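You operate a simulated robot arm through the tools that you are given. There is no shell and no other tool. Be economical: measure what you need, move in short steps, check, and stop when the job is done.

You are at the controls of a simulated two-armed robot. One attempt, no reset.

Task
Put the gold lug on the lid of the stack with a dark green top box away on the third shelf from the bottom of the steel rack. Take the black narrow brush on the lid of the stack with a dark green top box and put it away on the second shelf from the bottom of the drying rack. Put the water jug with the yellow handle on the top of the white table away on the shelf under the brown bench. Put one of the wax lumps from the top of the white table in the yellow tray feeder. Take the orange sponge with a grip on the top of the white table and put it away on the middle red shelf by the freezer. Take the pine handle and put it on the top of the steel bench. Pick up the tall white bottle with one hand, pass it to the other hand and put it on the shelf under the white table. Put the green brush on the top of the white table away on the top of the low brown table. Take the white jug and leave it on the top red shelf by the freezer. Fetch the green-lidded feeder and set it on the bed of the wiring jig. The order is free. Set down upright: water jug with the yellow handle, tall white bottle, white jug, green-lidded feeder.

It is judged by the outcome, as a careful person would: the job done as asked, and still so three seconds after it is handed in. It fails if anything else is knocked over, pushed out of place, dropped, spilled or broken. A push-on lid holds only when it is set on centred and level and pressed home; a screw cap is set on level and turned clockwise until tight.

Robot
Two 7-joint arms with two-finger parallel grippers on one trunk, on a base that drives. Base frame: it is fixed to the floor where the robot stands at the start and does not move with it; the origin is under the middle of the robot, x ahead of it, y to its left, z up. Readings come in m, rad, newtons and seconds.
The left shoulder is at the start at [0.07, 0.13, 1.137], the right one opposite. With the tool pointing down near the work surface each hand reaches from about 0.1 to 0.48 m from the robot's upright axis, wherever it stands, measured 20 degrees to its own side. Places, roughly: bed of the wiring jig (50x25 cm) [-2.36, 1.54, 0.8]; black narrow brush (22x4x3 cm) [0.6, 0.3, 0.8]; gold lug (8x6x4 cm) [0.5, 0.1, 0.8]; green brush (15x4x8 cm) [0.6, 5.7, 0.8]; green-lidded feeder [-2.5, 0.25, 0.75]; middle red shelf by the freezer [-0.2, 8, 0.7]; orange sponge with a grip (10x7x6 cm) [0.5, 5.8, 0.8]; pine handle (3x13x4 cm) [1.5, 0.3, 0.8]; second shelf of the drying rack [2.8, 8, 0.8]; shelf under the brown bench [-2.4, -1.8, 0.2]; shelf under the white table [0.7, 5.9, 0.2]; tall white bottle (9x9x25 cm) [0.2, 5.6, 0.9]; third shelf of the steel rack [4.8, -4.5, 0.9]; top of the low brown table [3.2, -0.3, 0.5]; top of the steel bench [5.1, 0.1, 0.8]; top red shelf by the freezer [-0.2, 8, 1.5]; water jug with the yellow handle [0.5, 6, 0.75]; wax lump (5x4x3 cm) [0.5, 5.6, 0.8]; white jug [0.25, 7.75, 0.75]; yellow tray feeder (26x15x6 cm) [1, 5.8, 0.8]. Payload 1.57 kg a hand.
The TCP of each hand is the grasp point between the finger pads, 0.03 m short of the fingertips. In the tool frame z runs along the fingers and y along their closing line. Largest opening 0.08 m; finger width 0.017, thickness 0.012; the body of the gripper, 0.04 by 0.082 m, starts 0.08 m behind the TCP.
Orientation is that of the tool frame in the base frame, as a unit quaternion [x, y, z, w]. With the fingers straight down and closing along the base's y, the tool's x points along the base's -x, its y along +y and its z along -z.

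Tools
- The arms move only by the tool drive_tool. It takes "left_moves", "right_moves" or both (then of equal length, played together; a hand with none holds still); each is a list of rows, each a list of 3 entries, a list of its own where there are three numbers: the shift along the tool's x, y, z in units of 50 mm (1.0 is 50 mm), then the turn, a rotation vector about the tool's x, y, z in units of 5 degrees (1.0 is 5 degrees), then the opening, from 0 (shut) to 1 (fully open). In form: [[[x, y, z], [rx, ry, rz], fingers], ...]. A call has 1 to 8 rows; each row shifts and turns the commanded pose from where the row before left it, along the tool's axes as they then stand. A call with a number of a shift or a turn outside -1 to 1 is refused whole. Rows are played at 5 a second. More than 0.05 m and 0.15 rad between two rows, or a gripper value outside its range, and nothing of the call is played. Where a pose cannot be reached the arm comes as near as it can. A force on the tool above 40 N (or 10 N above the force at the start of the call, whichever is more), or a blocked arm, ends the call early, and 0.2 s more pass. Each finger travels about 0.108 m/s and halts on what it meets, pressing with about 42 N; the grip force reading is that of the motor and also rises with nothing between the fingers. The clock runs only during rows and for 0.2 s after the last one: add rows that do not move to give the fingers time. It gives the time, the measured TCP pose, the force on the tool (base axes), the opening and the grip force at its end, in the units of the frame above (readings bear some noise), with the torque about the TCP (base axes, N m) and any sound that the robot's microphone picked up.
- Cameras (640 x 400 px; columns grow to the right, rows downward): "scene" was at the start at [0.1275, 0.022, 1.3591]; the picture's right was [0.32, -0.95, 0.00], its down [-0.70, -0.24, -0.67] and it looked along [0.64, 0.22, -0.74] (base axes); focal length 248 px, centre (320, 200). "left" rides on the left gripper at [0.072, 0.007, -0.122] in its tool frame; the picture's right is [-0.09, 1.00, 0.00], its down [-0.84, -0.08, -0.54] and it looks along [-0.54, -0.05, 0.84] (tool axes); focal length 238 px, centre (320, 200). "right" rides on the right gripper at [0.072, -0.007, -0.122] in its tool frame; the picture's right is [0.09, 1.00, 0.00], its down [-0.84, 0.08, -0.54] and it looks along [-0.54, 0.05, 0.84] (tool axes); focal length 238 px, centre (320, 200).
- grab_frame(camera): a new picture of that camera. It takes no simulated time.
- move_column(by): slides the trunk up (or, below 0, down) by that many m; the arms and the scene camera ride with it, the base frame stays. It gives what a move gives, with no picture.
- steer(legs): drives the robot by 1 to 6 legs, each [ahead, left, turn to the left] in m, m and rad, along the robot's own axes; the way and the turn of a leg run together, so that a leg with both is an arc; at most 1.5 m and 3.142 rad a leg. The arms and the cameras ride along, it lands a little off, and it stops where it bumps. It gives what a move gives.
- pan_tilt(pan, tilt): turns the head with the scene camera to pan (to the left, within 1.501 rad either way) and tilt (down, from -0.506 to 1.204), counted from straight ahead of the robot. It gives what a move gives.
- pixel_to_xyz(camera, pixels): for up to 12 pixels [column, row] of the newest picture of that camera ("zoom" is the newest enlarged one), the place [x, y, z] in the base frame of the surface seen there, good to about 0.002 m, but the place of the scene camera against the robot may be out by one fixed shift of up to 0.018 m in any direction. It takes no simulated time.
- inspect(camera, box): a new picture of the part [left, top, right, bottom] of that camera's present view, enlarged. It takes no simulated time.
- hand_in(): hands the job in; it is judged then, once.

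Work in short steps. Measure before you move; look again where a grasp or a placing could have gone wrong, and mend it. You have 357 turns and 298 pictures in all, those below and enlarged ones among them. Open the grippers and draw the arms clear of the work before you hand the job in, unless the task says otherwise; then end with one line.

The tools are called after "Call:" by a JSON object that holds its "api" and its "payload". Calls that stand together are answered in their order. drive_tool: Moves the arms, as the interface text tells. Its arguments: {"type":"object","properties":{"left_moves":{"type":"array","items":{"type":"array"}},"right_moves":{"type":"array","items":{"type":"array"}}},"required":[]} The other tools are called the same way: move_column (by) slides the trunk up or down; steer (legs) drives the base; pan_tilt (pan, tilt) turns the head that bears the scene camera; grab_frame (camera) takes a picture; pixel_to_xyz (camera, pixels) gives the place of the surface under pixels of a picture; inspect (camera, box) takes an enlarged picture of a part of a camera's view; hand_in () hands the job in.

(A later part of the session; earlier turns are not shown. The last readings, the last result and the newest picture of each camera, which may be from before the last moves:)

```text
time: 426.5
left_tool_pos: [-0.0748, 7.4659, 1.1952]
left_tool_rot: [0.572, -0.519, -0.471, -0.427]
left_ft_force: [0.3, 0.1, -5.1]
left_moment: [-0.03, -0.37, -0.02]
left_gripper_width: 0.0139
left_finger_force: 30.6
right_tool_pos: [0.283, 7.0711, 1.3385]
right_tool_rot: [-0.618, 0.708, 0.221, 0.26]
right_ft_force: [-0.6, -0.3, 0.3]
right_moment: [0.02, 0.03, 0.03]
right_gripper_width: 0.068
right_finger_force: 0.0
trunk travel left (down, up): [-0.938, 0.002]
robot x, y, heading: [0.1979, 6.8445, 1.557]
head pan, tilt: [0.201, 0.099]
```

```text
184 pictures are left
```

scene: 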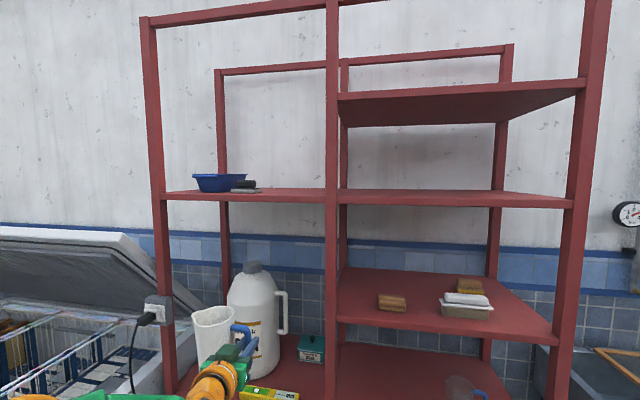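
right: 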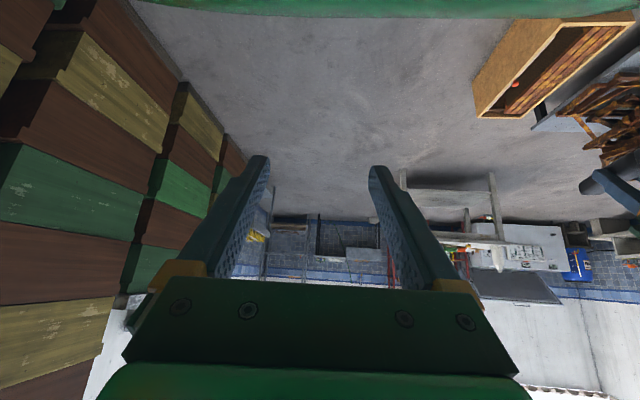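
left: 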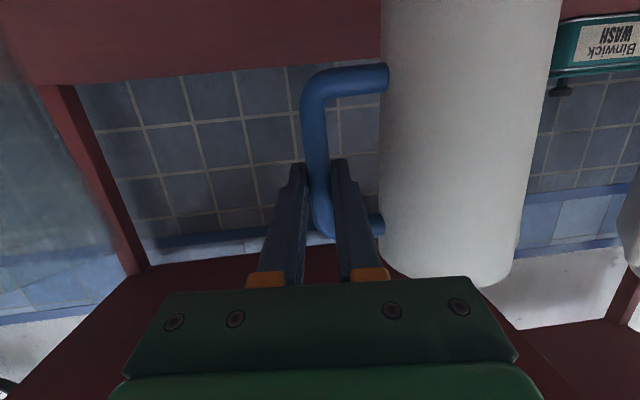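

The top shelf (px row ~193, left column) has a bowl at px 192–262; free from px 265 to 325. I measure.

Call:
{"api": "pixel_to_xyz", "payload": {"camera": "scene", "pixels": [[168, 196], [325, 196], [260, 188], [240, 185], [195, 180], [290, 192], [318, 191], [333, 240], [152, 240], [337, 100], [225, 180], [212, 330]]}}

Call:
{"api": "inspect", "payload": {"camera": "scene", "box": [140, 140, 360, 400]}}

```text
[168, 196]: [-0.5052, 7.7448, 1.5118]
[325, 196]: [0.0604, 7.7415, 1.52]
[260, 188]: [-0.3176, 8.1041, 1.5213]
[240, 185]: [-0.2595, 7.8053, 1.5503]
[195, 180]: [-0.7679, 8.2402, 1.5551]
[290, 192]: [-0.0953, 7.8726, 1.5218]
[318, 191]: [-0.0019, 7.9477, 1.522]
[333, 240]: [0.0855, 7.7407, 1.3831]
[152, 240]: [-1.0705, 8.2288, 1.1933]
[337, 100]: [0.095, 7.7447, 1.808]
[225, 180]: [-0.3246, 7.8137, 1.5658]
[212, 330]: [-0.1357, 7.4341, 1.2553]
```

```text
1.54 times, centred on (250, 270) of scene
```

zoom: 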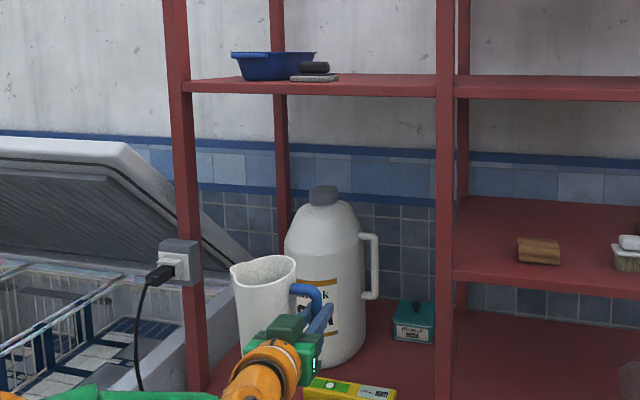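

The top shelf's upper face is about z 1.51; free x from -0.18 to 0.06. I raise the jug to z≈1.63 while pulling it back a little, outside the rack.

Call:
{"api": "drive_tool", "payload": {"left_moves": [[[-0.79, 0, -0.5], [0, 0, 0], 0], [[-0.79, 0, -0.5], [0, 0, 0], 0], [[-0.79, 0, -0.5], [0, 0, 0], 0], [[-0.79, 0, -0.5], [0, 0, 0], 0], [[-0.79, 0, -0.5], [0, 0, 0], 0], [[-0.79, 0, -0.5], [0, 0, 0], 0], [[-0.79, 0, -0.5], [0, 0, 0], 0], [[-0.79, 0, -0.5], [0, 0, 0], 0]]}}

Call:
{"api": "drive_tool", "payload": {"left_moves": [[[-0.8, 0, -0.4], [0, 0, 0], 0], [[-0.8, 0, -0.4], [0, 0, 0], 0], [[0, 0, 0], [0, 0, 0], 0]]}}

Call:
{"api": "grab_frame", "payload": {"camera": "left"}}

```text
time: 428.3
left_tool_pos: [-0.06, 7.3287, 1.5454]
left_tool_rot: [0.571, -0.519, -0.471, -0.428]
left_ft_force: [0.0, -0.3, -5.3]
left_moment: [-0.12, -0.38, 0.0]
left_gripper_width: 0.0141
left_finger_force: 30.8
right_tool_pos: [0.285, 7.0688, 1.3398]
right_tool_rot: [-0.617, 0.708, 0.223, 0.26]
right_ft_force: [-0.3, 0.2, 0.3]
right_moment: [0.0, -0.02, 0.0]
right_gripper_width: 0.0682
right_finger_force: 0.0
trunk travel left (down, up): [-0.938, 0.002]
robot x, y, heading: [0.202, 6.8443, 1.554]
head pan, tilt: [0.201, 0.099]
```

```text
time: 429.1
left_tool_pos: [-0.0623, 7.3117, 1.6067]
left_tool_rot: [0.57, -0.519, -0.473, -0.426]
left_ft_force: [0.6, -0.3, -5.8]
left_moment: [-0.1, -0.34, -0.01]
left_gripper_width: 0.0138
left_finger_force: 30.4
left hand out of reach, approached as far as the arm can: row 2
right_tool_pos: [0.2838, 7.0696, 1.3382]
right_tool_rot: [-0.618, 0.708, 0.223, 0.261]
right_ft_force: [-0.5, 0.7, 0.5]
right_moment: [0.02, -0.01, 0.0]
right_gripper_width: 0.0681
right_finger_force: 0.0
trunk travel left (down, up): [-0.938, 0.002]
robot x, y, heading: [0.1987, 6.8464, 1.554]
head pan, tilt: [0.201, 0.099]
```

```text
182 pictures are left
```

left: 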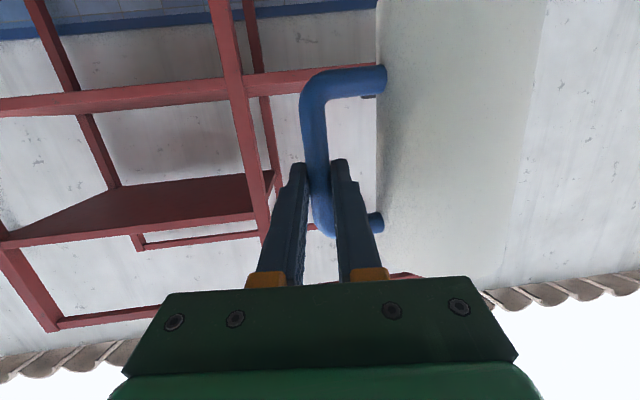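

I bring the hand nearer the shoulder line (right 11 cm, back 6 cm) to gain height.

Call:
{"api": "drive_tool", "payload": {"left_moves": [[[-0.107, -0.69, -0.5], [0, 0, 0], 0], [[-0.107, -0.69, -0.5], [0, 0, 0], 0], [[-0.107, -0.69, -0.5], [0, 0, 0], 0], [[-0.3, 0, -0.06], [0, 0, 0], 0], [[0, 0, 0], [0, 0, 0], 0]]}}

```text
time: 430.3
left_tool_pos: [-0.0264, 7.2615, 1.6174]
left_tool_rot: [0.571, -0.519, -0.471, -0.428]
left_ft_force: [-0.1, 0.0, -5.8]
left_moment: [-0.1, -0.35, 0.01]
left_gripper_width: 0.014
left_finger_force: 30.5
left hand out of reach, approached as far as the arm can: row 1, 2, 3
right_tool_pos: [0.2827, 7.0703, 1.3394]
right_tool_rot: [-0.618, 0.708, 0.222, 0.259]
right_ft_force: [-0.6, -0.4, 0.2]
right_moment: [0.0, -0.01, -0.03]
right_gripper_width: 0.0679
right_finger_force: 0.2
trunk travel left (down, up): [-0.938, 0.002]
robot x, y, heading: [0.1991, 6.8484, 1.562]
head pan, tilt: [0.201, 0.099]
```

Call:
{"api": "drive_tool", "payload": {"left_moves": [[[0, -0.6, -0.3], [0, 0, 0], 0], [[0, -0.6, -0.3], [0, 0, 0], 0], [[-0.3, 0, 0], [0, 0, 0], 0], [[0, 0, 0], [0, 0, 0], 0]]}}

```text
time: 431.3
left_tool_pos: [-0.0019, 7.2423, 1.6104]
left_tool_rot: [0.571, -0.519, -0.471, -0.428]
left_ft_force: [0.3, 0.4, -5.4]
left_moment: [-0.11, -0.35, 0.01]
left_gripper_width: 0.0141
left_finger_force: 30.2
left hand out of reach, approached as far as the arm can: row 1, 2, 3
right_tool_pos: [0.2825, 7.0699, 1.3385]
right_tool_rot: [-0.619, 0.707, 0.222, 0.259]
right_ft_force: [-0.2, -0.3, 0.4]
right_moment: [0.0, -0.01, -0.03]
right_gripper_width: 0.068
right_finger_force: 0.0
trunk travel left (down, up): [-0.938, 0.002]
robot x, y, heading: [0.1961, 6.8444, 1.554]
head pan, tilt: [0.201, 0.099]
```

The height limit is about 1.617, and the needed contact height is 1.609, so about 8 mm clearance. I go back to that best pose.

Call:
{"api": "drive_tool", "payload": {"left_moves": [[[-0.1, 0.45, 0.35], [0, 0, 0], 0], [[-0.2, 0.1, 0.2], [0, 0, 0], 0], [[0, 0, 0], [0, 0, 0], 0]]}}

Call:
{"api": "grab_frame", "payload": {"camera": "scene"}}

```text
time: 432.1
left_tool_pos: [-0.0359, 7.2688, 1.6174]
left_tool_rot: [0.571, -0.519, -0.471, -0.427]
left_ft_force: [0.6, -0.4, -5.1]
left_moment: [-0.08, -0.35, 0.01]
left_gripper_width: 0.0141
left_finger_force: 30.4
left hand out of reach, approached as far as the arm can: row 2
right_tool_pos: [0.2829, 7.069, 1.3384]
right_tool_rot: [-0.617, 0.708, 0.223, 0.261]
right_ft_force: [0.1, 0.6, 0.4]
right_moment: [0.01, 0.01, 0.03]
right_gripper_width: 0.068
right_finger_force: 0.0
trunk travel left (down, up): [-0.938, 0.002]
robot x, y, heading: [0.1968, 6.8461, 1.555]
head pan, tilt: [0.201, 0.099]
```

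```text
181 pictures are left
```

scene: 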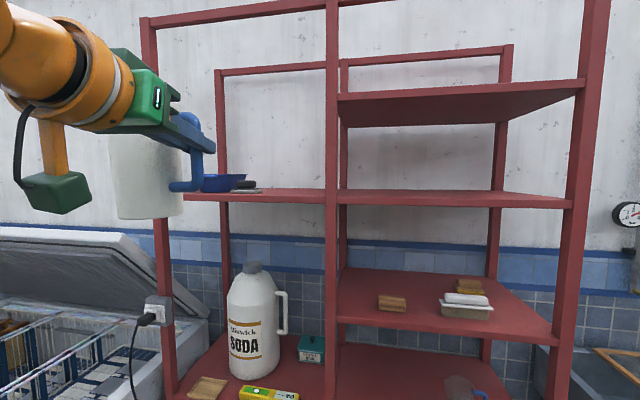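

I drive ahead 0.40 m, just short of the shelf edge, and check the clearance.

Call:
{"api": "steer", "payload": {"legs": [[0.4, -0.015, 0.0]]}}

Call:
{"api": "grab_frame", "payload": {"camera": "left"}}

Call:
{"api": "pan_tilt", "payload": {"pan": 0.5, "tilt": 0.1}}

Call:
{"api": "grab_frame", "payload": {"camera": "scene"}}

```text
time: 434.6
left_tool_pos: [-0.0162, 7.6638, 1.6196]
left_tool_rot: [0.571, -0.518, -0.472, -0.428]
left_ft_force: [1.1, -0.2, -5.9]
left_moment: [-0.11, -0.38, -0.01]
left_gripper_width: 0.0138
left_finger_force: 30.6
right_tool_pos: [0.3038, 7.4655, 1.3401]
right_tool_rot: [-0.618, 0.707, 0.224, 0.261]
right_ft_force: [-0.5, -0.3, -0.8]
right_moment: [0.05, 0.0, 0.02]
right_gripper_width: 0.0681
right_finger_force: 0.2
trunk travel left (down, up): [-0.938, 0.002]
robot x, y, heading: [0.2203, 7.2468, 1.55]
head pan, tilt: [0.201, 0.099]
```

```text
180 pictures are left
```

left: 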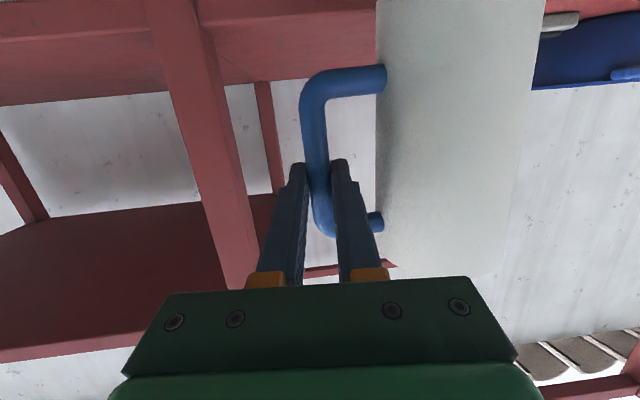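

```text
time: 435.4
left_tool_pos: [-0.016, 7.6673, 1.618]
left_tool_rot: [0.571, -0.519, -0.471, -0.428]
left_ft_force: [-0.2, 0.7, -5.4]
left_moment: [-0.07, -0.34, 0.0]
left_gripper_width: 0.0142
left_finger_force: 30.8
right_tool_pos: [0.3044, 7.4689, 1.3393]
right_tool_rot: [-0.618, 0.707, 0.223, 0.26]
right_ft_force: [-0.2, 0.9, 0.0]
right_moment: [-0.03, 0.0, 0.02]
right_gripper_width: 0.0681
right_finger_force: 0.0
trunk travel left (down, up): [-0.938, 0.002]
robot x, y, heading: [0.2184, 7.2444, 1.554]
head pan, tilt: [0.499, 0.099]
```

```text
179 pictures are left
```

scene: 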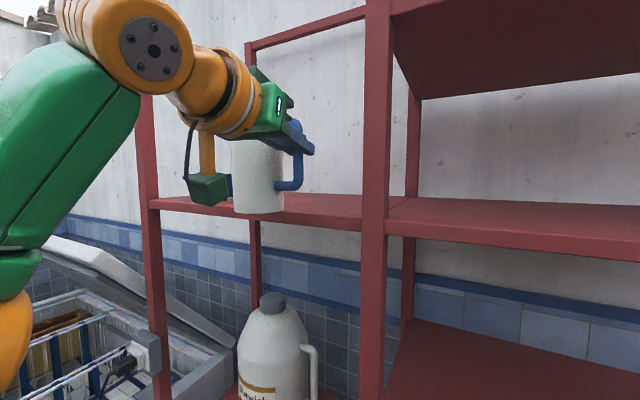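

I measure shelf height, post and bowl from the hand camera, and the jug's bottom from the scene view.

Call:
{"api": "pixel_to_xyz", "payload": {"camera": "left", "pixels": [[300, 40], [260, 60], [330, 20], [180, 100], [215, 100], [545, 25], [560, 70], [545, 5], [350, 65]]}}

Call:
{"api": "pixel_to_xyz", "payload": {"camera": "scene", "pixels": [[258, 212], [240, 208], [330, 215], [300, 205], [258, 180], [335, 205]]}}

Call:
{"api": "inspect", "payload": {"camera": "scene", "box": [140, 120, 400, 240]}}

```text
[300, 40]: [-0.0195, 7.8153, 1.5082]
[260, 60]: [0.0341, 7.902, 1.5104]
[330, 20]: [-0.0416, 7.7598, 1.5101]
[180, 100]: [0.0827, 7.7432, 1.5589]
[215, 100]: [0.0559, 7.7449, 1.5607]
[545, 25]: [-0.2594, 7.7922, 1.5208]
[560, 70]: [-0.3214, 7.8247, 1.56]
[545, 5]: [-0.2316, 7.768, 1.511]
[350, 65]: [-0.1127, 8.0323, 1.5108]
```

```text
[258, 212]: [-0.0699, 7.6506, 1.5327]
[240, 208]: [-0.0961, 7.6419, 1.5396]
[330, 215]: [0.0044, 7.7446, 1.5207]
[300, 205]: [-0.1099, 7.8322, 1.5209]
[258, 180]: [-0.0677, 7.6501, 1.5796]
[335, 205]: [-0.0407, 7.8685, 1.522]
```

```text
2.46 times, centred on (270, 180) of scene
```

zoom: 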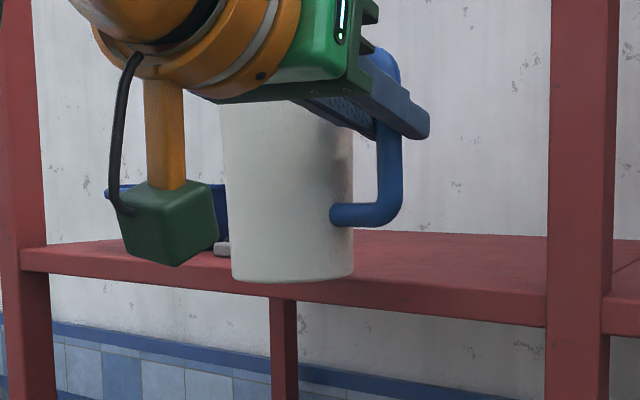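

Shelf is at 1.5105, jug bottom about 9 mm above it, sides clear. I drive ahead 0.17 m over the shelf.

Call:
{"api": "steer", "payload": {"legs": [[0.17, 0.0, 0.0]]}}

Call:
{"api": "inspect", "payload": {"camera": "scene", "box": [100, 60, 420, 260]}}

```text
time: 436.8
left_tool_pos: [-0.0132, 7.8309, 1.6204]
left_tool_rot: [0.571, -0.517, -0.473, -0.428]
left_ft_force: [0.1, -0.8, -5.5]
left_moment: [-0.09, -0.34, 0.02]
left_gripper_width: 0.0137
left_finger_force: 29.9
right_tool_pos: [0.3072, 7.6325, 1.3404]
right_tool_rot: [-0.618, 0.707, 0.225, 0.26]
right_ft_force: [0.1, -0.9, 0.1]
right_moment: [-0.02, 0.01, -0.03]
right_gripper_width: 0.0679
right_finger_force: 0.1
trunk travel left (down, up): [-0.938, 0.002]
robot x, y, heading: [0.2254, 7.4081, 1.555]
head pan, tilt: [0.499, 0.099]
```

```text
2.00 times, centred on (260, 160) of scene
```

zoom: 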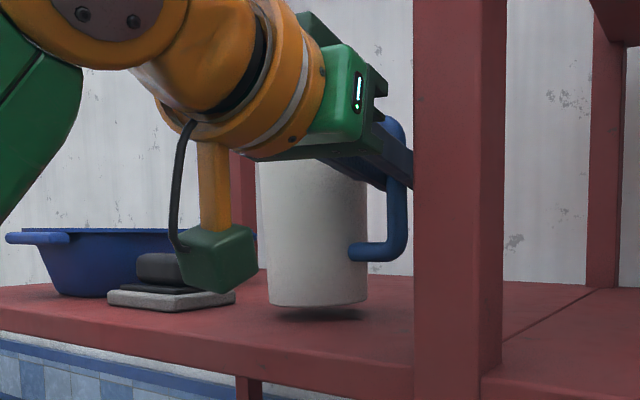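

Over the shelf with a small gap. I lower with the trunk until contact.

Call:
{"api": "move_column", "payload": {"by": -0.008}}

Call:
{"api": "move_column", "payload": {"by": -0.003}}

```text
time: 437.4
left_tool_pos: [-0.0121, 7.8367, 1.6105]
left_tool_rot: [0.572, -0.518, -0.471, -0.427]
left_ft_force: [0.1, 0.8, -6.0]
left_moment: [-0.1, -0.36, 0.0]
left_gripper_width: 0.0142
left_finger_force: 30.9
right_tool_pos: [0.3071, 7.6371, 1.3314]
right_tool_rot: [-0.618, 0.707, 0.224, 0.261]
right_ft_force: [-1.0, -0.1, -1.3]
right_moment: [0.01, 0.04, -0.01]
right_gripper_width: 0.0679
right_finger_force: 0.0
trunk travel left (down, up): [-0.93, 0.01]
robot x, y, heading: [0.2219, 7.4113, 1.556]
head pan, tilt: [0.499, 0.099]
```

```text
time: 437.9
left_tool_pos: [-0.0116, 7.8366, 1.6078]
left_tool_rot: [0.571, -0.517, -0.473, -0.427]
left_ft_force: [-0.4, 1.1, -0.5]
left_moment: [0.21, 0.09, -0.05]
left_gripper_width: 0.0139
left_finger_force: 30.1
right_tool_pos: [0.3083, 7.6351, 1.3283]
right_tool_rot: [-0.618, 0.708, 0.223, 0.26]
right_ft_force: [-0.1, 0.0, -0.3]
right_moment: [0.02, -0.01, 0.02]
right_gripper_width: 0.0681
right_finger_force: 0.1
trunk travel left (down, up): [-0.927, 0.013]
robot x, y, heading: [0.2226, 7.4109, 1.552]
head pan, tilt: [0.499, 0.099]
```

Weight is off. I open slightly (fingers inside the handle loop) and back straight out.

Call:
{"api": "drive_tool", "payload": {"left_moves": [[[0, 0, 0], [0, 0, 0], 0.2], [[0, 0, 0], [0, 0, 0], 0.4], [[0, 0, 0], [0, 0, 0], 0.4]]}}

Call:
{"api": "steer", "payload": {"legs": [[-0.25, 0.0, 0.0]]}}

Call:
{"api": "grab_frame", "payload": {"camera": "scene"}}

```text
time: 438.7
left_tool_pos: [-0.0125, 7.8343, 1.6067]
left_tool_rot: [0.571, -0.519, -0.471, -0.428]
left_ft_force: [0.4, 0.0, 0.0]
left_moment: [0.02, -0.02, -0.01]
left_gripper_width: 0.0319
left_finger_force: 0.1
right_tool_pos: [0.3095, 7.6364, 1.3279]
right_tool_rot: [-0.617, 0.708, 0.223, 0.26]
right_ft_force: [0.2, 0.6, 0.5]
right_moment: [0.01, 0.05, 0.01]
right_gripper_width: 0.068
right_finger_force: 0.2
trunk travel left (down, up): [-0.927, 0.013]
robot x, y, heading: [0.2184, 7.4149, 1.552]
head pan, tilt: [0.499, 0.099]
```

```text
time: 440.6
left_tool_pos: [-0.0155, 7.5906, 1.6058]
left_tool_rot: [0.572, -0.519, -0.471, -0.426]
left_ft_force: [0.3, 0.3, -0.1]
left_moment: [-0.01, 0.0, 0.03]
left_gripper_width: 0.032
left_finger_force: 0.1
right_tool_pos: [0.3037, 7.3904, 1.3277]
right_tool_rot: [-0.619, 0.707, 0.223, 0.259]
right_ft_force: [-0.4, 0.3, 1.3]
right_moment: [0.02, -0.01, 0.01]
right_gripper_width: 0.0679
right_finger_force: 0.1
trunk travel left (down, up): [-0.927, 0.013]
robot x, y, heading: [0.2132, 7.1618, 1.552]
head pan, tilt: [0.499, 0.099]
```

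```text
176 pictures are left
```

scene: 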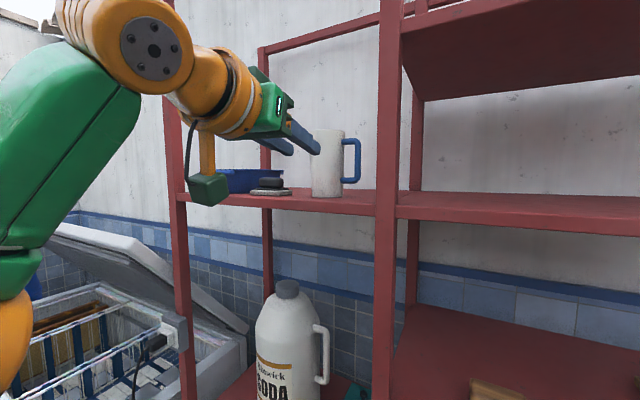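

The white jug stands on the top shelf. Now the white table: I back to y≈6.95, turn around to face -y, lower the trunk and look.

Call:
{"api": "steer", "payload": {"legs": [[-0.15, -0.25, 0.0], [0, 0, 3.14]]}}

Call:
{"api": "move_column", "payload": {"by": -0.2}}

Call:
{"api": "pan_tilt", "payload": {"pan": 0.0, "tilt": 0.6}}

Call:
{"api": "grab_frame", "payload": {"camera": "scene"}}

```text
time: 449.9
left_tool_pos: [0.7024, 6.5845, 1.6071]
left_tool_rot: [0.518, 0.572, -0.427, 0.472]
left_ft_force: [-0.1, -0.5, 0.3]
left_moment: [0.01, 0.01, -0.01]
left_gripper_width: 0.032
left_finger_force: 0.1
right_tool_pos: [0.3809, 6.7831, 1.3288]
right_tool_rot: [0.707, 0.618, -0.26, 0.223]
right_ft_force: [0.6, -0.1, 0.6]
right_moment: [0.0, 0.01, 0.0]
right_gripper_width: 0.0681
right_finger_force: 0.1
trunk travel left (down, up): [-0.927, 0.013]
robot x, y, heading: [0.4657, 7.0084, -1.585]
head pan, tilt: [0.499, 0.099]
```

```text
time: 452.1
left_tool_pos: [0.7018, 6.5849, 1.4079]
left_tool_rot: [0.517, 0.571, -0.427, 0.473]
left_ft_force: [0.7, 0.1, 0.4]
left_moment: [-0.01, 0.0, 0.03]
left_gripper_width: 0.0319
left_finger_force: 0.0
right_tool_pos: [0.3806, 6.7823, 1.1277]
right_tool_rot: [0.707, 0.619, -0.26, 0.224]
right_ft_force: [-0.2, -0.3, 0.4]
right_moment: [0.0, -0.02, 0.02]
right_gripper_width: 0.068
right_finger_force: 0.0
trunk travel left (down, up): [-0.727, 0.213]
robot x, y, heading: [0.4665, 7.0068, -1.582]
head pan, tilt: [0.499, 0.099]
```

```text
time: 453.0
left_tool_pos: [0.7022, 6.584, 1.4077]
left_tool_rot: [0.517, 0.572, -0.427, 0.473]
left_ft_force: [-1.3, -0.4, 0.1]
left_moment: [0.02, 0.0, -0.01]
left_gripper_width: 0.032
left_finger_force: 0.1
right_tool_pos: [0.3818, 6.7819, 1.1281]
right_tool_rot: [0.707, 0.619, -0.26, 0.224]
right_ft_force: [-0.7, 0.0, -0.4]
right_moment: [0.01, -0.01, 0.01]
right_gripper_width: 0.0681
right_finger_force: 0.0
trunk travel left (down, up): [-0.727, 0.213]
robot x, y, heading: [0.4666, 7.0039, -1.586]
head pan, tilt: [0.0, 0.6]
```

```text
175 pictures are left
```

scene: 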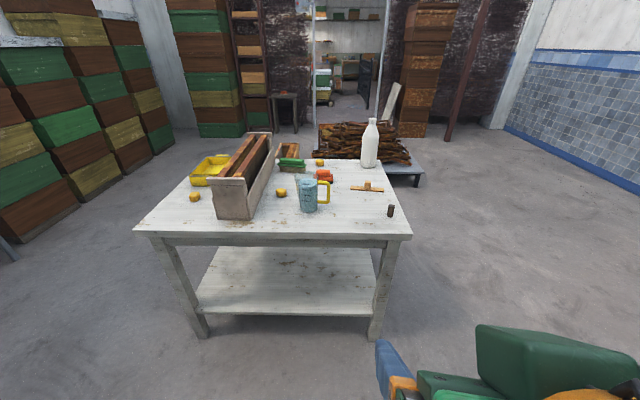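

The whole table is in view. I enlarge it and measure the items.

Call:
{"api": "inspect", "payload": {"camera": "scene", "box": [130, 110, 430, 300]}}

Call:
{"api": "pixel_to_xyz", "payload": {"camera": "scene", "pixels": [[140, 228], [408, 232], [215, 158], [370, 165], [368, 140], [311, 195], [325, 175], [290, 164], [195, 197], [282, 192], [320, 163], [207, 170]]}}

```text
2.11 times, centred on (280, 205) of scene
```

zoom: 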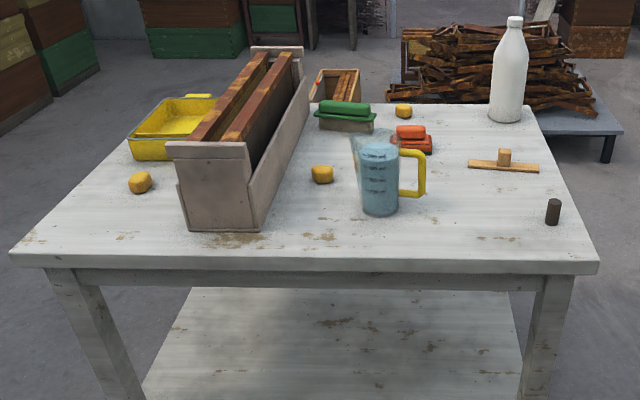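

```text
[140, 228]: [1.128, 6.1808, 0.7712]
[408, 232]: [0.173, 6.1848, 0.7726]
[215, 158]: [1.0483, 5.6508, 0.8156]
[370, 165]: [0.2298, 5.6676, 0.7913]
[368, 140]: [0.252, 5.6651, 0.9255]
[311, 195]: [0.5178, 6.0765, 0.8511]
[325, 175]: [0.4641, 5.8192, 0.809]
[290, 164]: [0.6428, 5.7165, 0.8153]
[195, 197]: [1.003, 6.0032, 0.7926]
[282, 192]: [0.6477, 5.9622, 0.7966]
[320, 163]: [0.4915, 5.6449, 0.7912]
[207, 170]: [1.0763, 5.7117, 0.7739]
```

Table: x 0.17–1.13, y ~5.5–6.185, top z≈0.76. I'll start with the bottle from the west side: drive around to (-0.45, 5.7) and face +x.

Call:
{"api": "steer", "payload": {"legs": [[0.0, -0.93, 0.0], [1.3, 0.0, 0.0], [0, 0, 1.585]]}}

Call:
{"api": "pan_tilt", "payload": {"pan": 0.0, "tilt": 0.65}}

Call:
{"api": "grab_frame", "payload": {"camera": "scene"}}

```text
time: 467.9
left_tool_pos: [-0.0781, 5.9628, 1.4075]
left_tool_rot: [-0.039, 0.77, 0.033, 0.636]
left_ft_force: [0.2, -0.3, -0.2]
left_moment: [0.01, 0.01, 0.01]
left_gripper_width: 0.0317
left_finger_force: 0.0
right_tool_pos: [-0.2745, 5.6413, 1.128]
right_tool_rot: [0.062, 0.937, -0.026, 0.342]
right_ft_force: [-0.5, -0.6, 1.0]
right_moment: [0.02, -0.03, 0.01]
right_gripper_width: 0.0679
right_finger_force: 0.1
trunk travel left (down, up): [-0.727, 0.213]
robot x, y, heading: [-0.4997, 5.7241, -0.01]
head pan, tilt: [0.0, 0.6]
```

```text
time: 468.5
left_tool_pos: [-0.0777, 5.9625, 1.4074]
left_tool_rot: [-0.039, 0.771, 0.033, 0.635]
left_ft_force: [0.9, 0.0, -0.2]
left_moment: [0.02, -0.06, -0.03]
left_gripper_width: 0.0321
left_finger_force: 0.2
right_tool_pos: [-0.275, 5.6419, 1.1283]
right_tool_rot: [0.06, 0.937, -0.026, 0.343]
right_ft_force: [0.0, 0.8, 1.0]
right_moment: [0.0, 0.02, -0.01]
right_gripper_width: 0.068
right_finger_force: 0.1
trunk travel left (down, up): [-0.727, 0.213]
robot x, y, heading: [-0.4976, 5.7264, -0.012]
head pan, tilt: [0.0, 0.649]
```

```text
173 pictures are left
```

scene: 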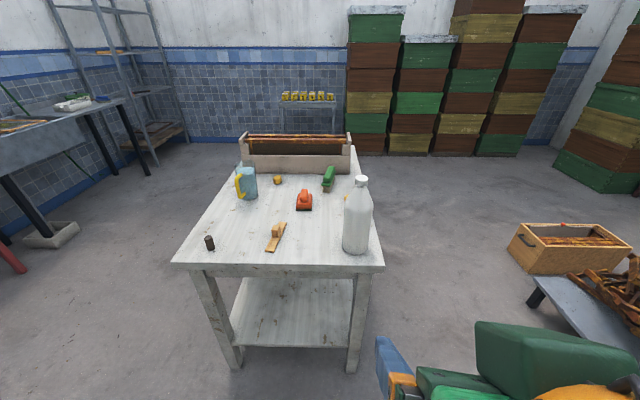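

I measure bottle, sponge, brush, shelf below and edges in this view, with an enlarged picture.

Call:
{"api": "inspect", "payload": {"camera": "scene", "box": [170, 150, 400, 370]}}

Call:
{"api": "pixel_to_xyz", "payload": {"camera": "scene", "pixels": [[361, 180], [358, 200], [357, 230], [354, 250], [290, 320], [240, 330], [345, 335], [200, 268], [380, 268], [303, 200], [328, 180], [290, 295]]}}

```text
1.82 times, centred on (285, 260) of scene
```

zoom: 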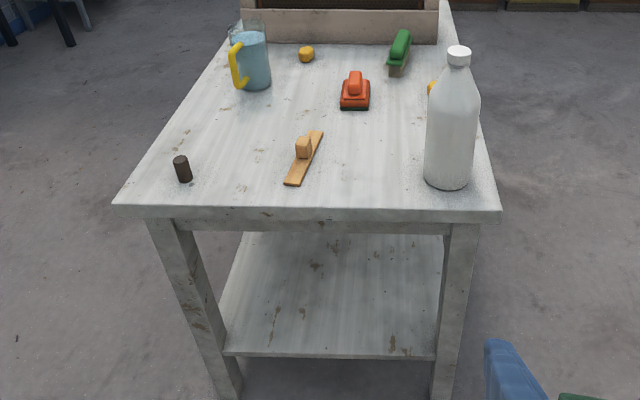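

```text
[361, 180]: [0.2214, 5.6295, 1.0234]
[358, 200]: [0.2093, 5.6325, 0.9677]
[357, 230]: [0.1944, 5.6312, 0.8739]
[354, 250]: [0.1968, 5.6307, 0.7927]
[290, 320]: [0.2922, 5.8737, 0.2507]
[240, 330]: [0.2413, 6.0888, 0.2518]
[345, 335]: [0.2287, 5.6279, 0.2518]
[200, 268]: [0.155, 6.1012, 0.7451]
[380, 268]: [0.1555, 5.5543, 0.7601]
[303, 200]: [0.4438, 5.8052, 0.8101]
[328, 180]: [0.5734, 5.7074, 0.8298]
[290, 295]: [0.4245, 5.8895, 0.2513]
```

I enlarge the bottle's neck and cap to choose grips for the hand-over.

Call:
{"api": "inspect", "payload": {"camera": "scene", "box": [330, 165, 390, 260]}}

Call:
{"api": "pixel_to_xyz", "payload": {"camera": "zoom", "pixels": [[318, 50], [318, 75], [318, 85], [318, 95], [318, 120], [318, 150], [318, 200]]}}

```text
4.21 times, centred on (360, 212) of scene
```

zoom: 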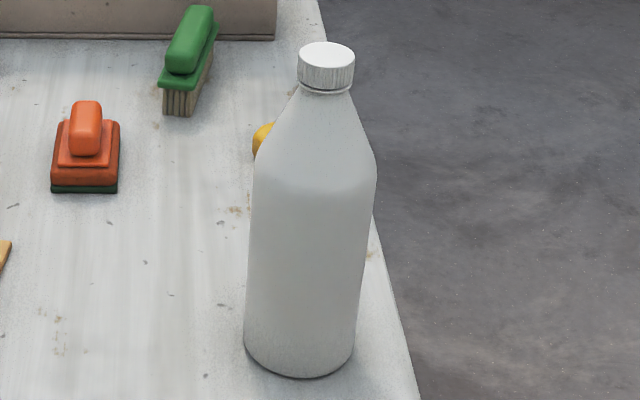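

```text
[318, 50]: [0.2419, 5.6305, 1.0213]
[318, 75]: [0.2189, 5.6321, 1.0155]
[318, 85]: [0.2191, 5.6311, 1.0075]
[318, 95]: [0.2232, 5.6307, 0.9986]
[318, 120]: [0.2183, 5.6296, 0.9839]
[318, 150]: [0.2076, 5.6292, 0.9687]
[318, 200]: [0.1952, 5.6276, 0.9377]
```

The cap (Ø≈4.6 cm, 2 cm tall, z 0.99–1.01) is the grip for both hands: right hand from above, left hand from the side. I turn the right hand straight down and yaw it +45°.

Call:
{"api": "drive_tool", "payload": {"right_moves": [[[0, 0, 0], [0, 1, 0], 1], [[0, 0, 0], [0, 1, 0], 1], [[0, 0, 0], [0, 1, 0], 1], [[0, 0, 0], [0, 1, 0], 1], [[0, 0, 0], [0, 1, 0], 1], [[0, 0, 0], [0, 1, 0], 1], [[0, 0, 0], [0, 1, 0], 1], [[0, 0, 0], [0, 1, 0], 1]]}}

Call:
{"api": "drive_tool", "payload": {"right_moves": [[[0, 0, 0], [0, 0, -1], 1], [[0, 0, 0], [0, 0, -1], 1], [[0, 0, 0], [0, 0, -1], 1], [[0, 0, 0], [0, 0, -1], 1], [[0, 0, 0], [0, 0, -1], 1], [[0, 0, 0], [0, 0, -1], 1], [[0, 0, 0], [0, 0, -1], 1], [[0, 0, 0], [0, 0, -1], 1]]}}

Call:
{"api": "drive_tool", "payload": {"right_moves": [[[0, 0, 0], [0, 0, -1], 1], [[0, 0, 0], [0, 0, -1], 1], [[0, 0, 0], [0, 0, -0.4], 1], [[0, 0, -0.9], [0, 0, 0], 1]]}}

Call:
{"api": "steer", "payload": {"legs": [[0.38, -0.03, 0.0]]}}

Call:
{"api": "grab_frame", "payload": {"camera": "right"}}

```text
time: 470.3
left_tool_pos: [-0.0766, 5.9627, 1.4072]
left_tool_rot: [-0.039, 0.77, 0.034, 0.636]
left_ft_force: [-0.4, 0.0, 0.3]
left_moment: [0.02, -0.02, -0.05]
left_gripper_width: 0.032
left_finger_force: 0.1
right_tool_pos: [-0.2744, 5.6414, 1.1278]
right_tool_rot: [0.066, 0.998, -0.003, 0.0]
right_ft_force: [0.7, -0.4, -0.2]
right_moment: [0.01, 0.02, -0.01]
right_gripper_width: 0.08
right_finger_force: 0.1
trunk travel left (down, up): [-0.727, 0.213]
robot x, y, heading: [-0.4983, 5.7279, -0.013]
head pan, tilt: [0.0, 0.649]
```

```text
time: 472.1
left_tool_pos: [-0.0776, 5.9624, 1.4077]
left_tool_rot: [-0.038, 0.77, 0.032, 0.636]
left_ft_force: [0.1, 0.5, -0.3]
left_moment: [0.01, -0.02, -0.04]
left_gripper_width: 0.0319
left_finger_force: 0.1
right_tool_pos: [-0.2746, 5.6412, 1.1279]
right_tool_rot: [-0.28, 0.96, -0.003, -0.001]
right_ft_force: [-0.3, 0.3, 0.6]
right_moment: [0.0, 0.0, 0.04]
right_gripper_width: 0.0801
right_finger_force: 0.1
trunk travel left (down, up): [-0.727, 0.213]
robot x, y, heading: [-0.4963, 5.7239, -0.009]
head pan, tilt: [0.0, 0.649]
```

```text
time: 473.1
left_tool_pos: [-0.0798, 5.9643, 1.4071]
left_tool_rot: [-0.04, 0.77, 0.033, 0.637]
left_ft_force: [-1.0, -0.2, 0.3]
left_moment: [-0.01, -0.02, -0.03]
left_gripper_width: 0.0322
left_finger_force: 0.1
right_tool_pos: [-0.2781, 5.643, 1.1728]
right_tool_rot: [-0.378, 0.926, -0.003, 0.0]
right_ft_force: [0.1, -0.2, 0.6]
right_moment: [0.0, 0.02, 0.0]
right_gripper_width: 0.0799
right_finger_force: 0.1
trunk travel left (down, up): [-0.727, 0.213]
robot x, y, heading: [-0.4981, 5.7274, -0.011]
head pan, tilt: [0.0, 0.649]
```

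```text
time: 475.5
left_tool_pos: [0.2961, 5.9296, 1.4079]
left_tool_rot: [-0.039, 0.769, 0.032, 0.637]
left_ft_force: [0.4, -0.2, 0.4]
left_moment: [-0.02, 0.0, -0.01]
left_gripper_width: 0.0322
left_finger_force: 0.0
right_tool_pos: [0.1002, 5.6075, 1.1732]
right_tool_rot: [-0.379, 0.926, -0.004, 0.001]
right_ft_force: [0.1, 0.0, -0.4]
right_moment: [-0.04, 0.01, -0.01]
right_gripper_width: 0.08
right_finger_force: 0.1
trunk travel left (down, up): [-0.727, 0.213]
robot x, y, heading: [-0.1226, 5.6929, -0.006]
head pan, tilt: [0.0, 0.649]
```

```text
170 pictures are left
```

right: 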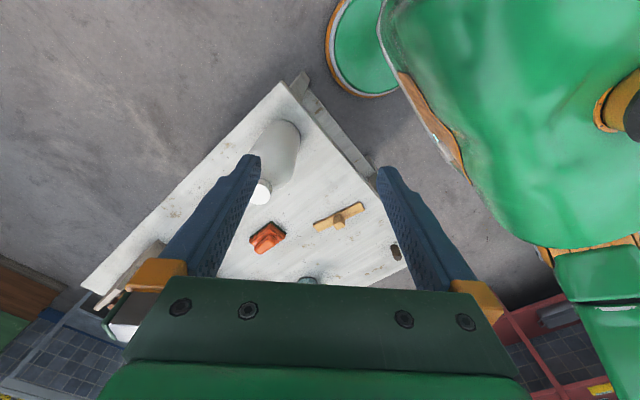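

I measure the cap at (261,192) with the right camera.

Call:
{"api": "pixel_to_xyz", "payload": {"camera": "right", "pixels": [[262, 185], [255, 192], [266, 196], [258, 200], [265, 235], [335, 217], [285, 150]]}}

Call:
{"api": "inspect", "payload": {"camera": "right", "box": [230, 100, 350, 270]}}

```text
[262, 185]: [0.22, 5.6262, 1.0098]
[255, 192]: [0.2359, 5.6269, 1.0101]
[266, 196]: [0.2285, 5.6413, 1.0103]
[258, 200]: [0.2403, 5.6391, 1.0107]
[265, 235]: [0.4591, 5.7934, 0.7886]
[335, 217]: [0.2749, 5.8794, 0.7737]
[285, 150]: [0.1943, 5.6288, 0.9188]
```

```text
2.35 times, centred on (290, 185) of right
```

zoom: 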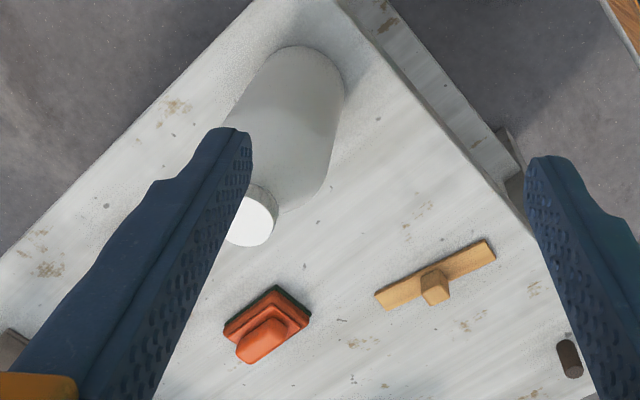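

Cap centre is about (0.2305, 5.6315), top 1.010. I move the right hand over it, 2 cm clear.

Call:
{"api": "drive_tool", "payload": {"right_moves": [[[-0.55, -0.37, 0.565], [0, 0, 0], 1], [[-0.55, -0.37, 0.565], [0, 0, 0], 1], [[-0.55, -0.37, 0.565], [0, 0, 0], 1], [[-0.55, -0.37, 0.565], [0, 0, 0], 1], [[0, 0, 0], [0, 0, 0], 1]]}}

Call:
{"api": "grab_frame", "payload": {"camera": "right"}}

```text
time: 476.7
left_tool_pos: [0.2987, 5.9296, 1.407]
left_tool_rot: [-0.039, 0.77, 0.033, 0.636]
left_ft_force: [0.6, 0.9, -0.5]
left_moment: [-0.01, -0.01, -0.01]
left_gripper_width: 0.0319
left_finger_force: 0.0
right_tool_pos: [0.2306, 5.6325, 1.0612]
right_tool_rot: [-0.379, 0.926, -0.003, 0.0]
right_ft_force: [-0.2, -0.4, -0.3]
right_moment: [-0.02, -0.02, 0.0]
right_gripper_width: 0.0797
right_finger_force: 0.1
trunk travel left (down, up): [-0.727, 0.213]
robot x, y, heading: [-0.1203, 5.6939, -0.014]
head pan, tilt: [0.0, 0.649]
```

```text
168 pictures are left
```

right: 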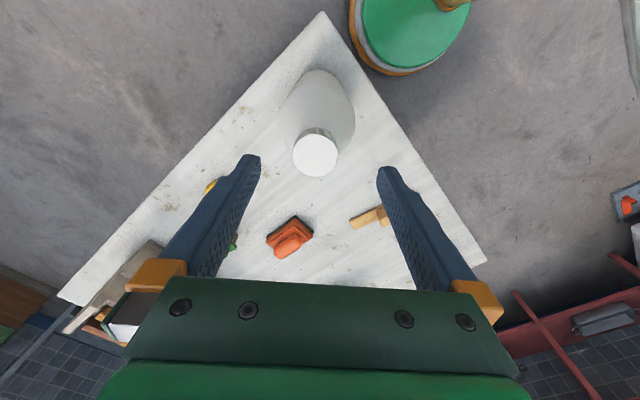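

Centred between the fingers. I verify the cap centre, then lower to tips at ~0.991 and close.

Call:
{"api": "pixel_to_xyz", "payload": {"camera": "right", "pixels": [[316, 154], [296, 154], [336, 154], [316, 135], [316, 175]]}}

Call:
{"api": "drive_tool", "payload": {"right_moves": [[[0, 0, 0.4], [0, 0, 0], 1], [[0, 0, 0.4], [0, 0, 0], 1], [[0, 0, 0], [0, 0, 0], 0], [[0, 0, 0], [0, 0, 0], 0], [[0, 0, 0], [0, 0, 0], 0]]}}

Call:
{"api": "grab_frame", "payload": {"camera": "right"}}

```text
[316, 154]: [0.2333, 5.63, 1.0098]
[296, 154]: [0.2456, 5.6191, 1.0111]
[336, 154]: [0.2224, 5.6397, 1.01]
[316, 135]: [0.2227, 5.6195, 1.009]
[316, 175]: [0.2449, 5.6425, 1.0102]
```

```text
time: 477.9
left_tool_pos: [0.3002, 5.9313, 1.4075]
left_tool_rot: [-0.039, 0.77, 0.032, 0.636]
left_ft_force: [0.0, -0.5, -0.3]
left_moment: [0.0, 0.0, -0.02]
left_gripper_width: 0.0318
left_finger_force: 0.0
right_tool_pos: [0.2333, 5.6312, 1.0207]
right_tool_rot: [-0.378, 0.926, -0.003, -0.001]
right_ft_force: [1.2, 0.6, -0.5]
right_moment: [0.06, -0.01, -0.01]
right_gripper_width: 0.0348
right_finger_force: 41.7
trunk travel left (down, up): [-0.727, 0.213]
robot x, y, heading: [-0.1259, 5.6901, -0.009]
head pan, tilt: [0.0, 0.649]
```

```text
167 pictures are left
```

right: 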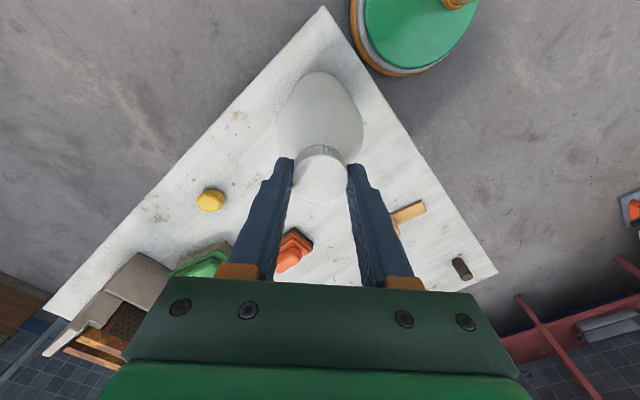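

Held (cap 35 mm). I lift with the trunk 12 cm and back the base away from the table.

Call:
{"api": "move_column", "payload": {"by": 0.12}}

Call:
{"api": "steer", "payload": {"legs": [[-0.38, 0.0, 0.0]]}}

Call:
{"api": "pan_tilt", "payload": {"pan": 0.0, "tilt": 0.7}}

Call:
{"api": "grab_frame", "payload": {"camera": "scene"}}

```text
time: 479.4
left_tool_pos: [0.3001, 5.9296, 1.5264]
left_tool_rot: [-0.041, 0.77, 0.034, 0.636]
left_ft_force: [0.4, -0.4, -0.5]
left_moment: [-0.02, 0.05, 0.01]
left_gripper_width: 0.0321
left_finger_force: 0.0
right_tool_pos: [0.2331, 5.6308, 1.1402]
right_tool_rot: [-0.379, 0.925, -0.003, -0.001]
right_ft_force: [0.1, -1.0, -4.8]
right_moment: [-0.01, 0.0, -0.01]
right_gripper_width: 0.0348
right_finger_force: 41.9
trunk travel left (down, up): [-0.847, 0.093]
robot x, y, heading: [-0.1228, 5.6922, -0.012]
head pan, tilt: [0.0, 0.649]
```

```text
time: 481.8
left_tool_pos: [-0.0751, 5.9342, 1.5264]
left_tool_rot: [-0.04, 0.771, 0.034, 0.634]
left_ft_force: [-0.9, -0.2, -0.2]
left_moment: [0.01, -0.03, -0.02]
left_gripper_width: 0.032
left_finger_force: 0.0
right_tool_pos: [-0.1432, 5.6352, 1.1395]
right_tool_rot: [-0.38, 0.925, -0.003, -0.001]
right_ft_force: [-0.1, -0.6, -5.8]
right_moment: [-0.01, -0.01, -0.01]
right_gripper_width: 0.0349
right_finger_force: 41.8
trunk travel left (down, up): [-0.847, 0.093]
robot x, y, heading: [-0.504, 5.6958, -0.005]
head pan, tilt: [0.0, 0.649]
```

```text
time: 482.4
left_tool_pos: [-0.0771, 5.9342, 1.5259]
left_tool_rot: [-0.04, 0.771, 0.034, 0.635]
left_ft_force: [0.2, 0.4, -0.1]
left_moment: [0.02, 0.03, -0.01]
left_gripper_width: 0.0319
left_finger_force: 0.0
right_tool_pos: [-0.1437, 5.6354, 1.1402]
right_tool_rot: [-0.379, 0.925, -0.002, -0.001]
right_ft_force: [-0.3, -0.4, -5.1]
right_moment: [0.0, 0.01, 0.02]
right_gripper_width: 0.0349
right_finger_force: 41.7
trunk travel left (down, up): [-0.847, 0.093]
robot x, y, heading: [-0.5008, 5.6975, -0.012]
head pan, tilt: [0.0, 0.7]
```

```text
166 pictures are left
```

scene: 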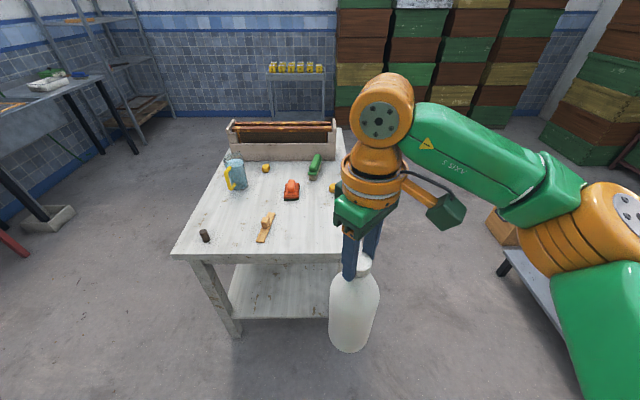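

Bottle weighs ~0.5 kg. I bring the left hand down on the left side while yawing it to point at the cap from the left (yaw -70°).

Call:
{"api": "drive_tool", "payload": {"left_moves": [[[0.5, 0, 0.1], [0.995, 0, 0.193], 1], [[0.5, 0, 0.1], [0.995, 0, 0.193], 1], [[0.5, 0, 0.1], [0.995, 0, 0.193], 1], [[0.5, 0, 0.1], [0.995, 0, 0.193], 1], [[0.5, 0, 0.1], [0.995, 0, 0.193], 1], [[0.5, 0, 0.1], [0.995, 0, 0.193], 1], [[0.5, 0, 0.1], [0.995, 0, 0.193], 1], [[0.5, 0, 0.1], [0.995, 0, 0.193], 1]]}}

Call:
{"api": "drive_tool", "payload": {"left_moves": [[[0.5, 0, 0.1], [0.995, 0, 0.193], 1], [[0.5, 0, 0.1], [0.995, 0, 0.193], 1], [[0.5, 0, 0.1], [0.995, 0, 0.193], 1], [[0.5, 0, 0.1], [0.995, 0, 0.193], 1], [[0.5, 0, 0.1], [0.995, 0, 0.193], 1], [[0.5, 0, 0.1], [0.995, 0, 0.193], 1], [[0.5, 0, 0.1], [0.995, 0, 0.193], 1]]}}

Call:
{"api": "grab_frame", "payload": {"camera": "left"}}

Call:
{"api": "grab_frame", "payload": {"camera": "scene"}}

```text
time: 484.2
left_tool_pos: [-0.077, 5.9353, 1.3234]
left_tool_rot: [0.229, 0.737, -0.188, 0.607]
left_ft_force: [-0.4, 0.2, -0.7]
left_moment: [0.01, -0.03, -0.04]
left_gripper_width: 0.0801
left_finger_force: 0.1
right_tool_pos: [-0.1448, 5.637, 1.1399]
right_tool_rot: [-0.38, 0.925, -0.003, -0.001]
right_ft_force: [0.6, 0.7, -6.0]
right_moment: [0.01, -0.01, 0.03]
right_gripper_width: 0.0348
right_finger_force: 41.7
trunk travel left (down, up): [-0.847, 0.093]
robot x, y, heading: [-0.5014, 5.6975, -0.008]
head pan, tilt: [0.0, 0.7]
```

```text
time: 485.8
left_tool_pos: [-0.137, 5.9134, 1.1854]
left_tool_rot: [0.444, 0.639, -0.356, 0.517]
left_ft_force: [-0.1, 0.8, -0.1]
left_moment: [-0.03, -0.01, 0.0]
left_gripper_width: 0.0799
left_finger_force: 0.2
left hand out of reach, approached as far as the arm can: row 5, 6, 7
right_tool_pos: [-0.146, 5.6364, 1.1398]
right_tool_rot: [-0.38, 0.925, -0.003, 0.001]
right_ft_force: [-0.1, -0.4, -5.3]
right_moment: [-0.01, -0.03, 0.01]
right_gripper_width: 0.0346
right_finger_force: 42.3
trunk travel left (down, up): [-0.847, 0.093]
robot x, y, heading: [-0.502, 5.6971, -0.007]
head pan, tilt: [0.0, 0.7]
```

```text
165 pictures are left
```

left: 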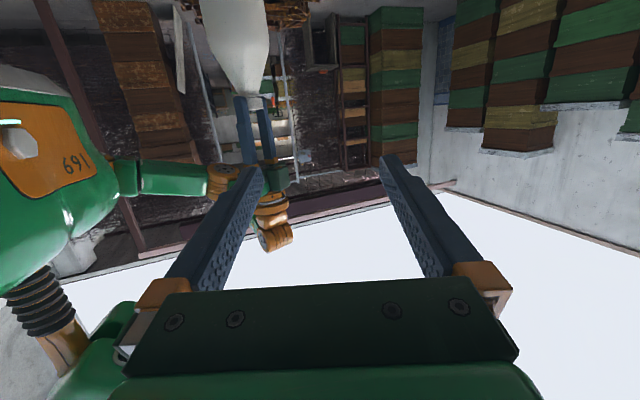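

```text
164 pictures are left
```

scene: 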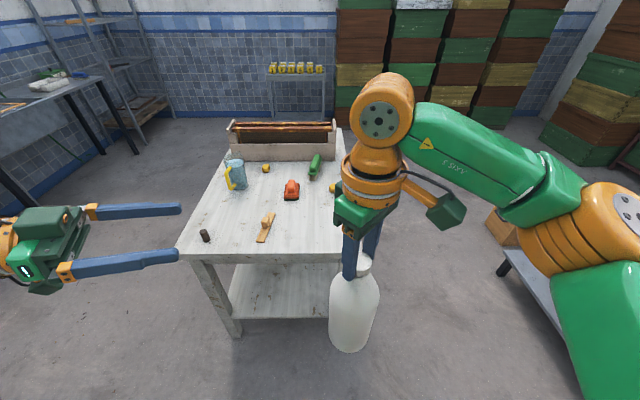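

B points at the cap from the left. I move it to a point 13 cm out along its axis from the cap.

Call:
{"api": "drive_tool", "payload": {"left_moves": [[[0.054, -0.524, 0.674], [0, 0, 0], 1], [[0.054, -0.524, 0.674], [0, 0, 0], 1], [[0.054, -0.524, 0.674], [0, 0, 0], 1], [[0.054, -0.524, 0.674], [0, 0, 0], 1], [[0, 0, 0], [0, 0, 0], 1]]}}

Call:
{"api": "grab_frame", "payload": {"camera": "left"}}

```text
time: 487.0
left_tool_pos: [-0.1924, 5.7544, 1.1498]
left_tool_rot: [0.443, 0.632, -0.364, 0.522]
left_ft_force: [0.2, 0.0, -0.4]
left_moment: [-0.02, 0.0, 0.01]
left_gripper_width: 0.0799
left_finger_force: 0.1
right_tool_pos: [-0.1455, 5.6358, 1.14]
right_tool_rot: [-0.379, 0.925, -0.003, 0.0]
right_ft_force: [0.5, -0.4, -5.0]
right_moment: [0.0, -0.02, -0.01]
right_gripper_width: 0.0347
right_finger_force: 42.1
trunk travel left (down, up): [-0.847, 0.093]
robot x, y, heading: [-0.5025, 5.6975, -0.01]
head pan, tilt: [0.0, 0.7]
```

```text
163 pictures are left
```

left: 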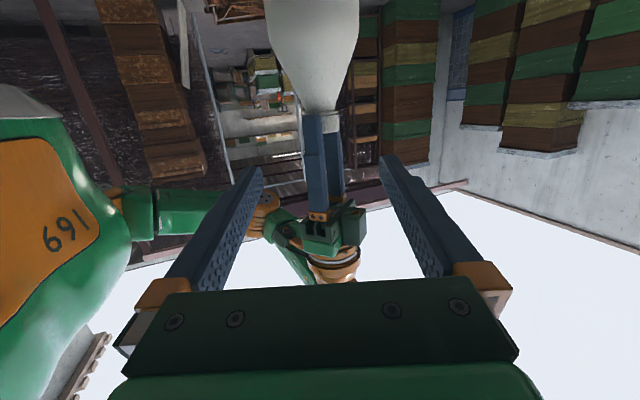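

A's near finger would be in the way of one of B's fingers, so I first rotate the right hand (with the bottle) by -24° to be exactly perpendicular.

Call:
{"api": "drive_tool", "payload": {"right_moves": [[[0, 0, 0], [0, 0, 0.98], 0], [[0, 0, 0], [0, 0, 0.98], 0], [[0, 0, 0], [0, 0, 0.98], 0], [[0, 0, 0], [0, 0, 0.98], 0], [[0, 0, 0], [0, 0, 0.98], 0], [[0, 0, 0], [0, 0, 0], 0]]}}

Call:
{"api": "grab_frame", "payload": {"camera": "left"}}

```text
time: 488.4
left_tool_pos: [-0.1915, 5.7555, 1.1495]
left_tool_rot: [0.443, 0.633, -0.364, 0.521]
left_ft_force: [0.6, 0.2, 0.1]
left_moment: [-0.01, -0.03, 0.0]
left_gripper_width: 0.08
left_finger_force: 0.1
right_tool_pos: [-0.1451, 5.6363, 1.1404]
right_tool_rot: [-0.175, 0.985, -0.004, -0.001]
right_ft_force: [-0.9, 0.7, -4.4]
right_moment: [0.02, 0.01, 0.01]
right_gripper_width: 0.0351
right_finger_force: 42.1
trunk travel left (down, up): [-0.847, 0.093]
robot x, y, heading: [-0.5009, 5.6963, -0.006]
head pan, tilt: [0.0, 0.7]
```

```text
162 pictures are left
```

left: 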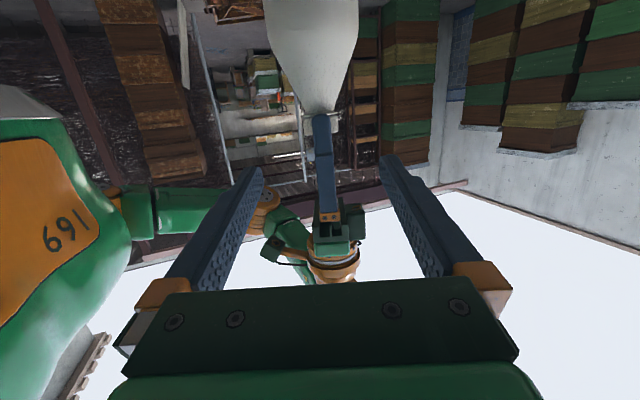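

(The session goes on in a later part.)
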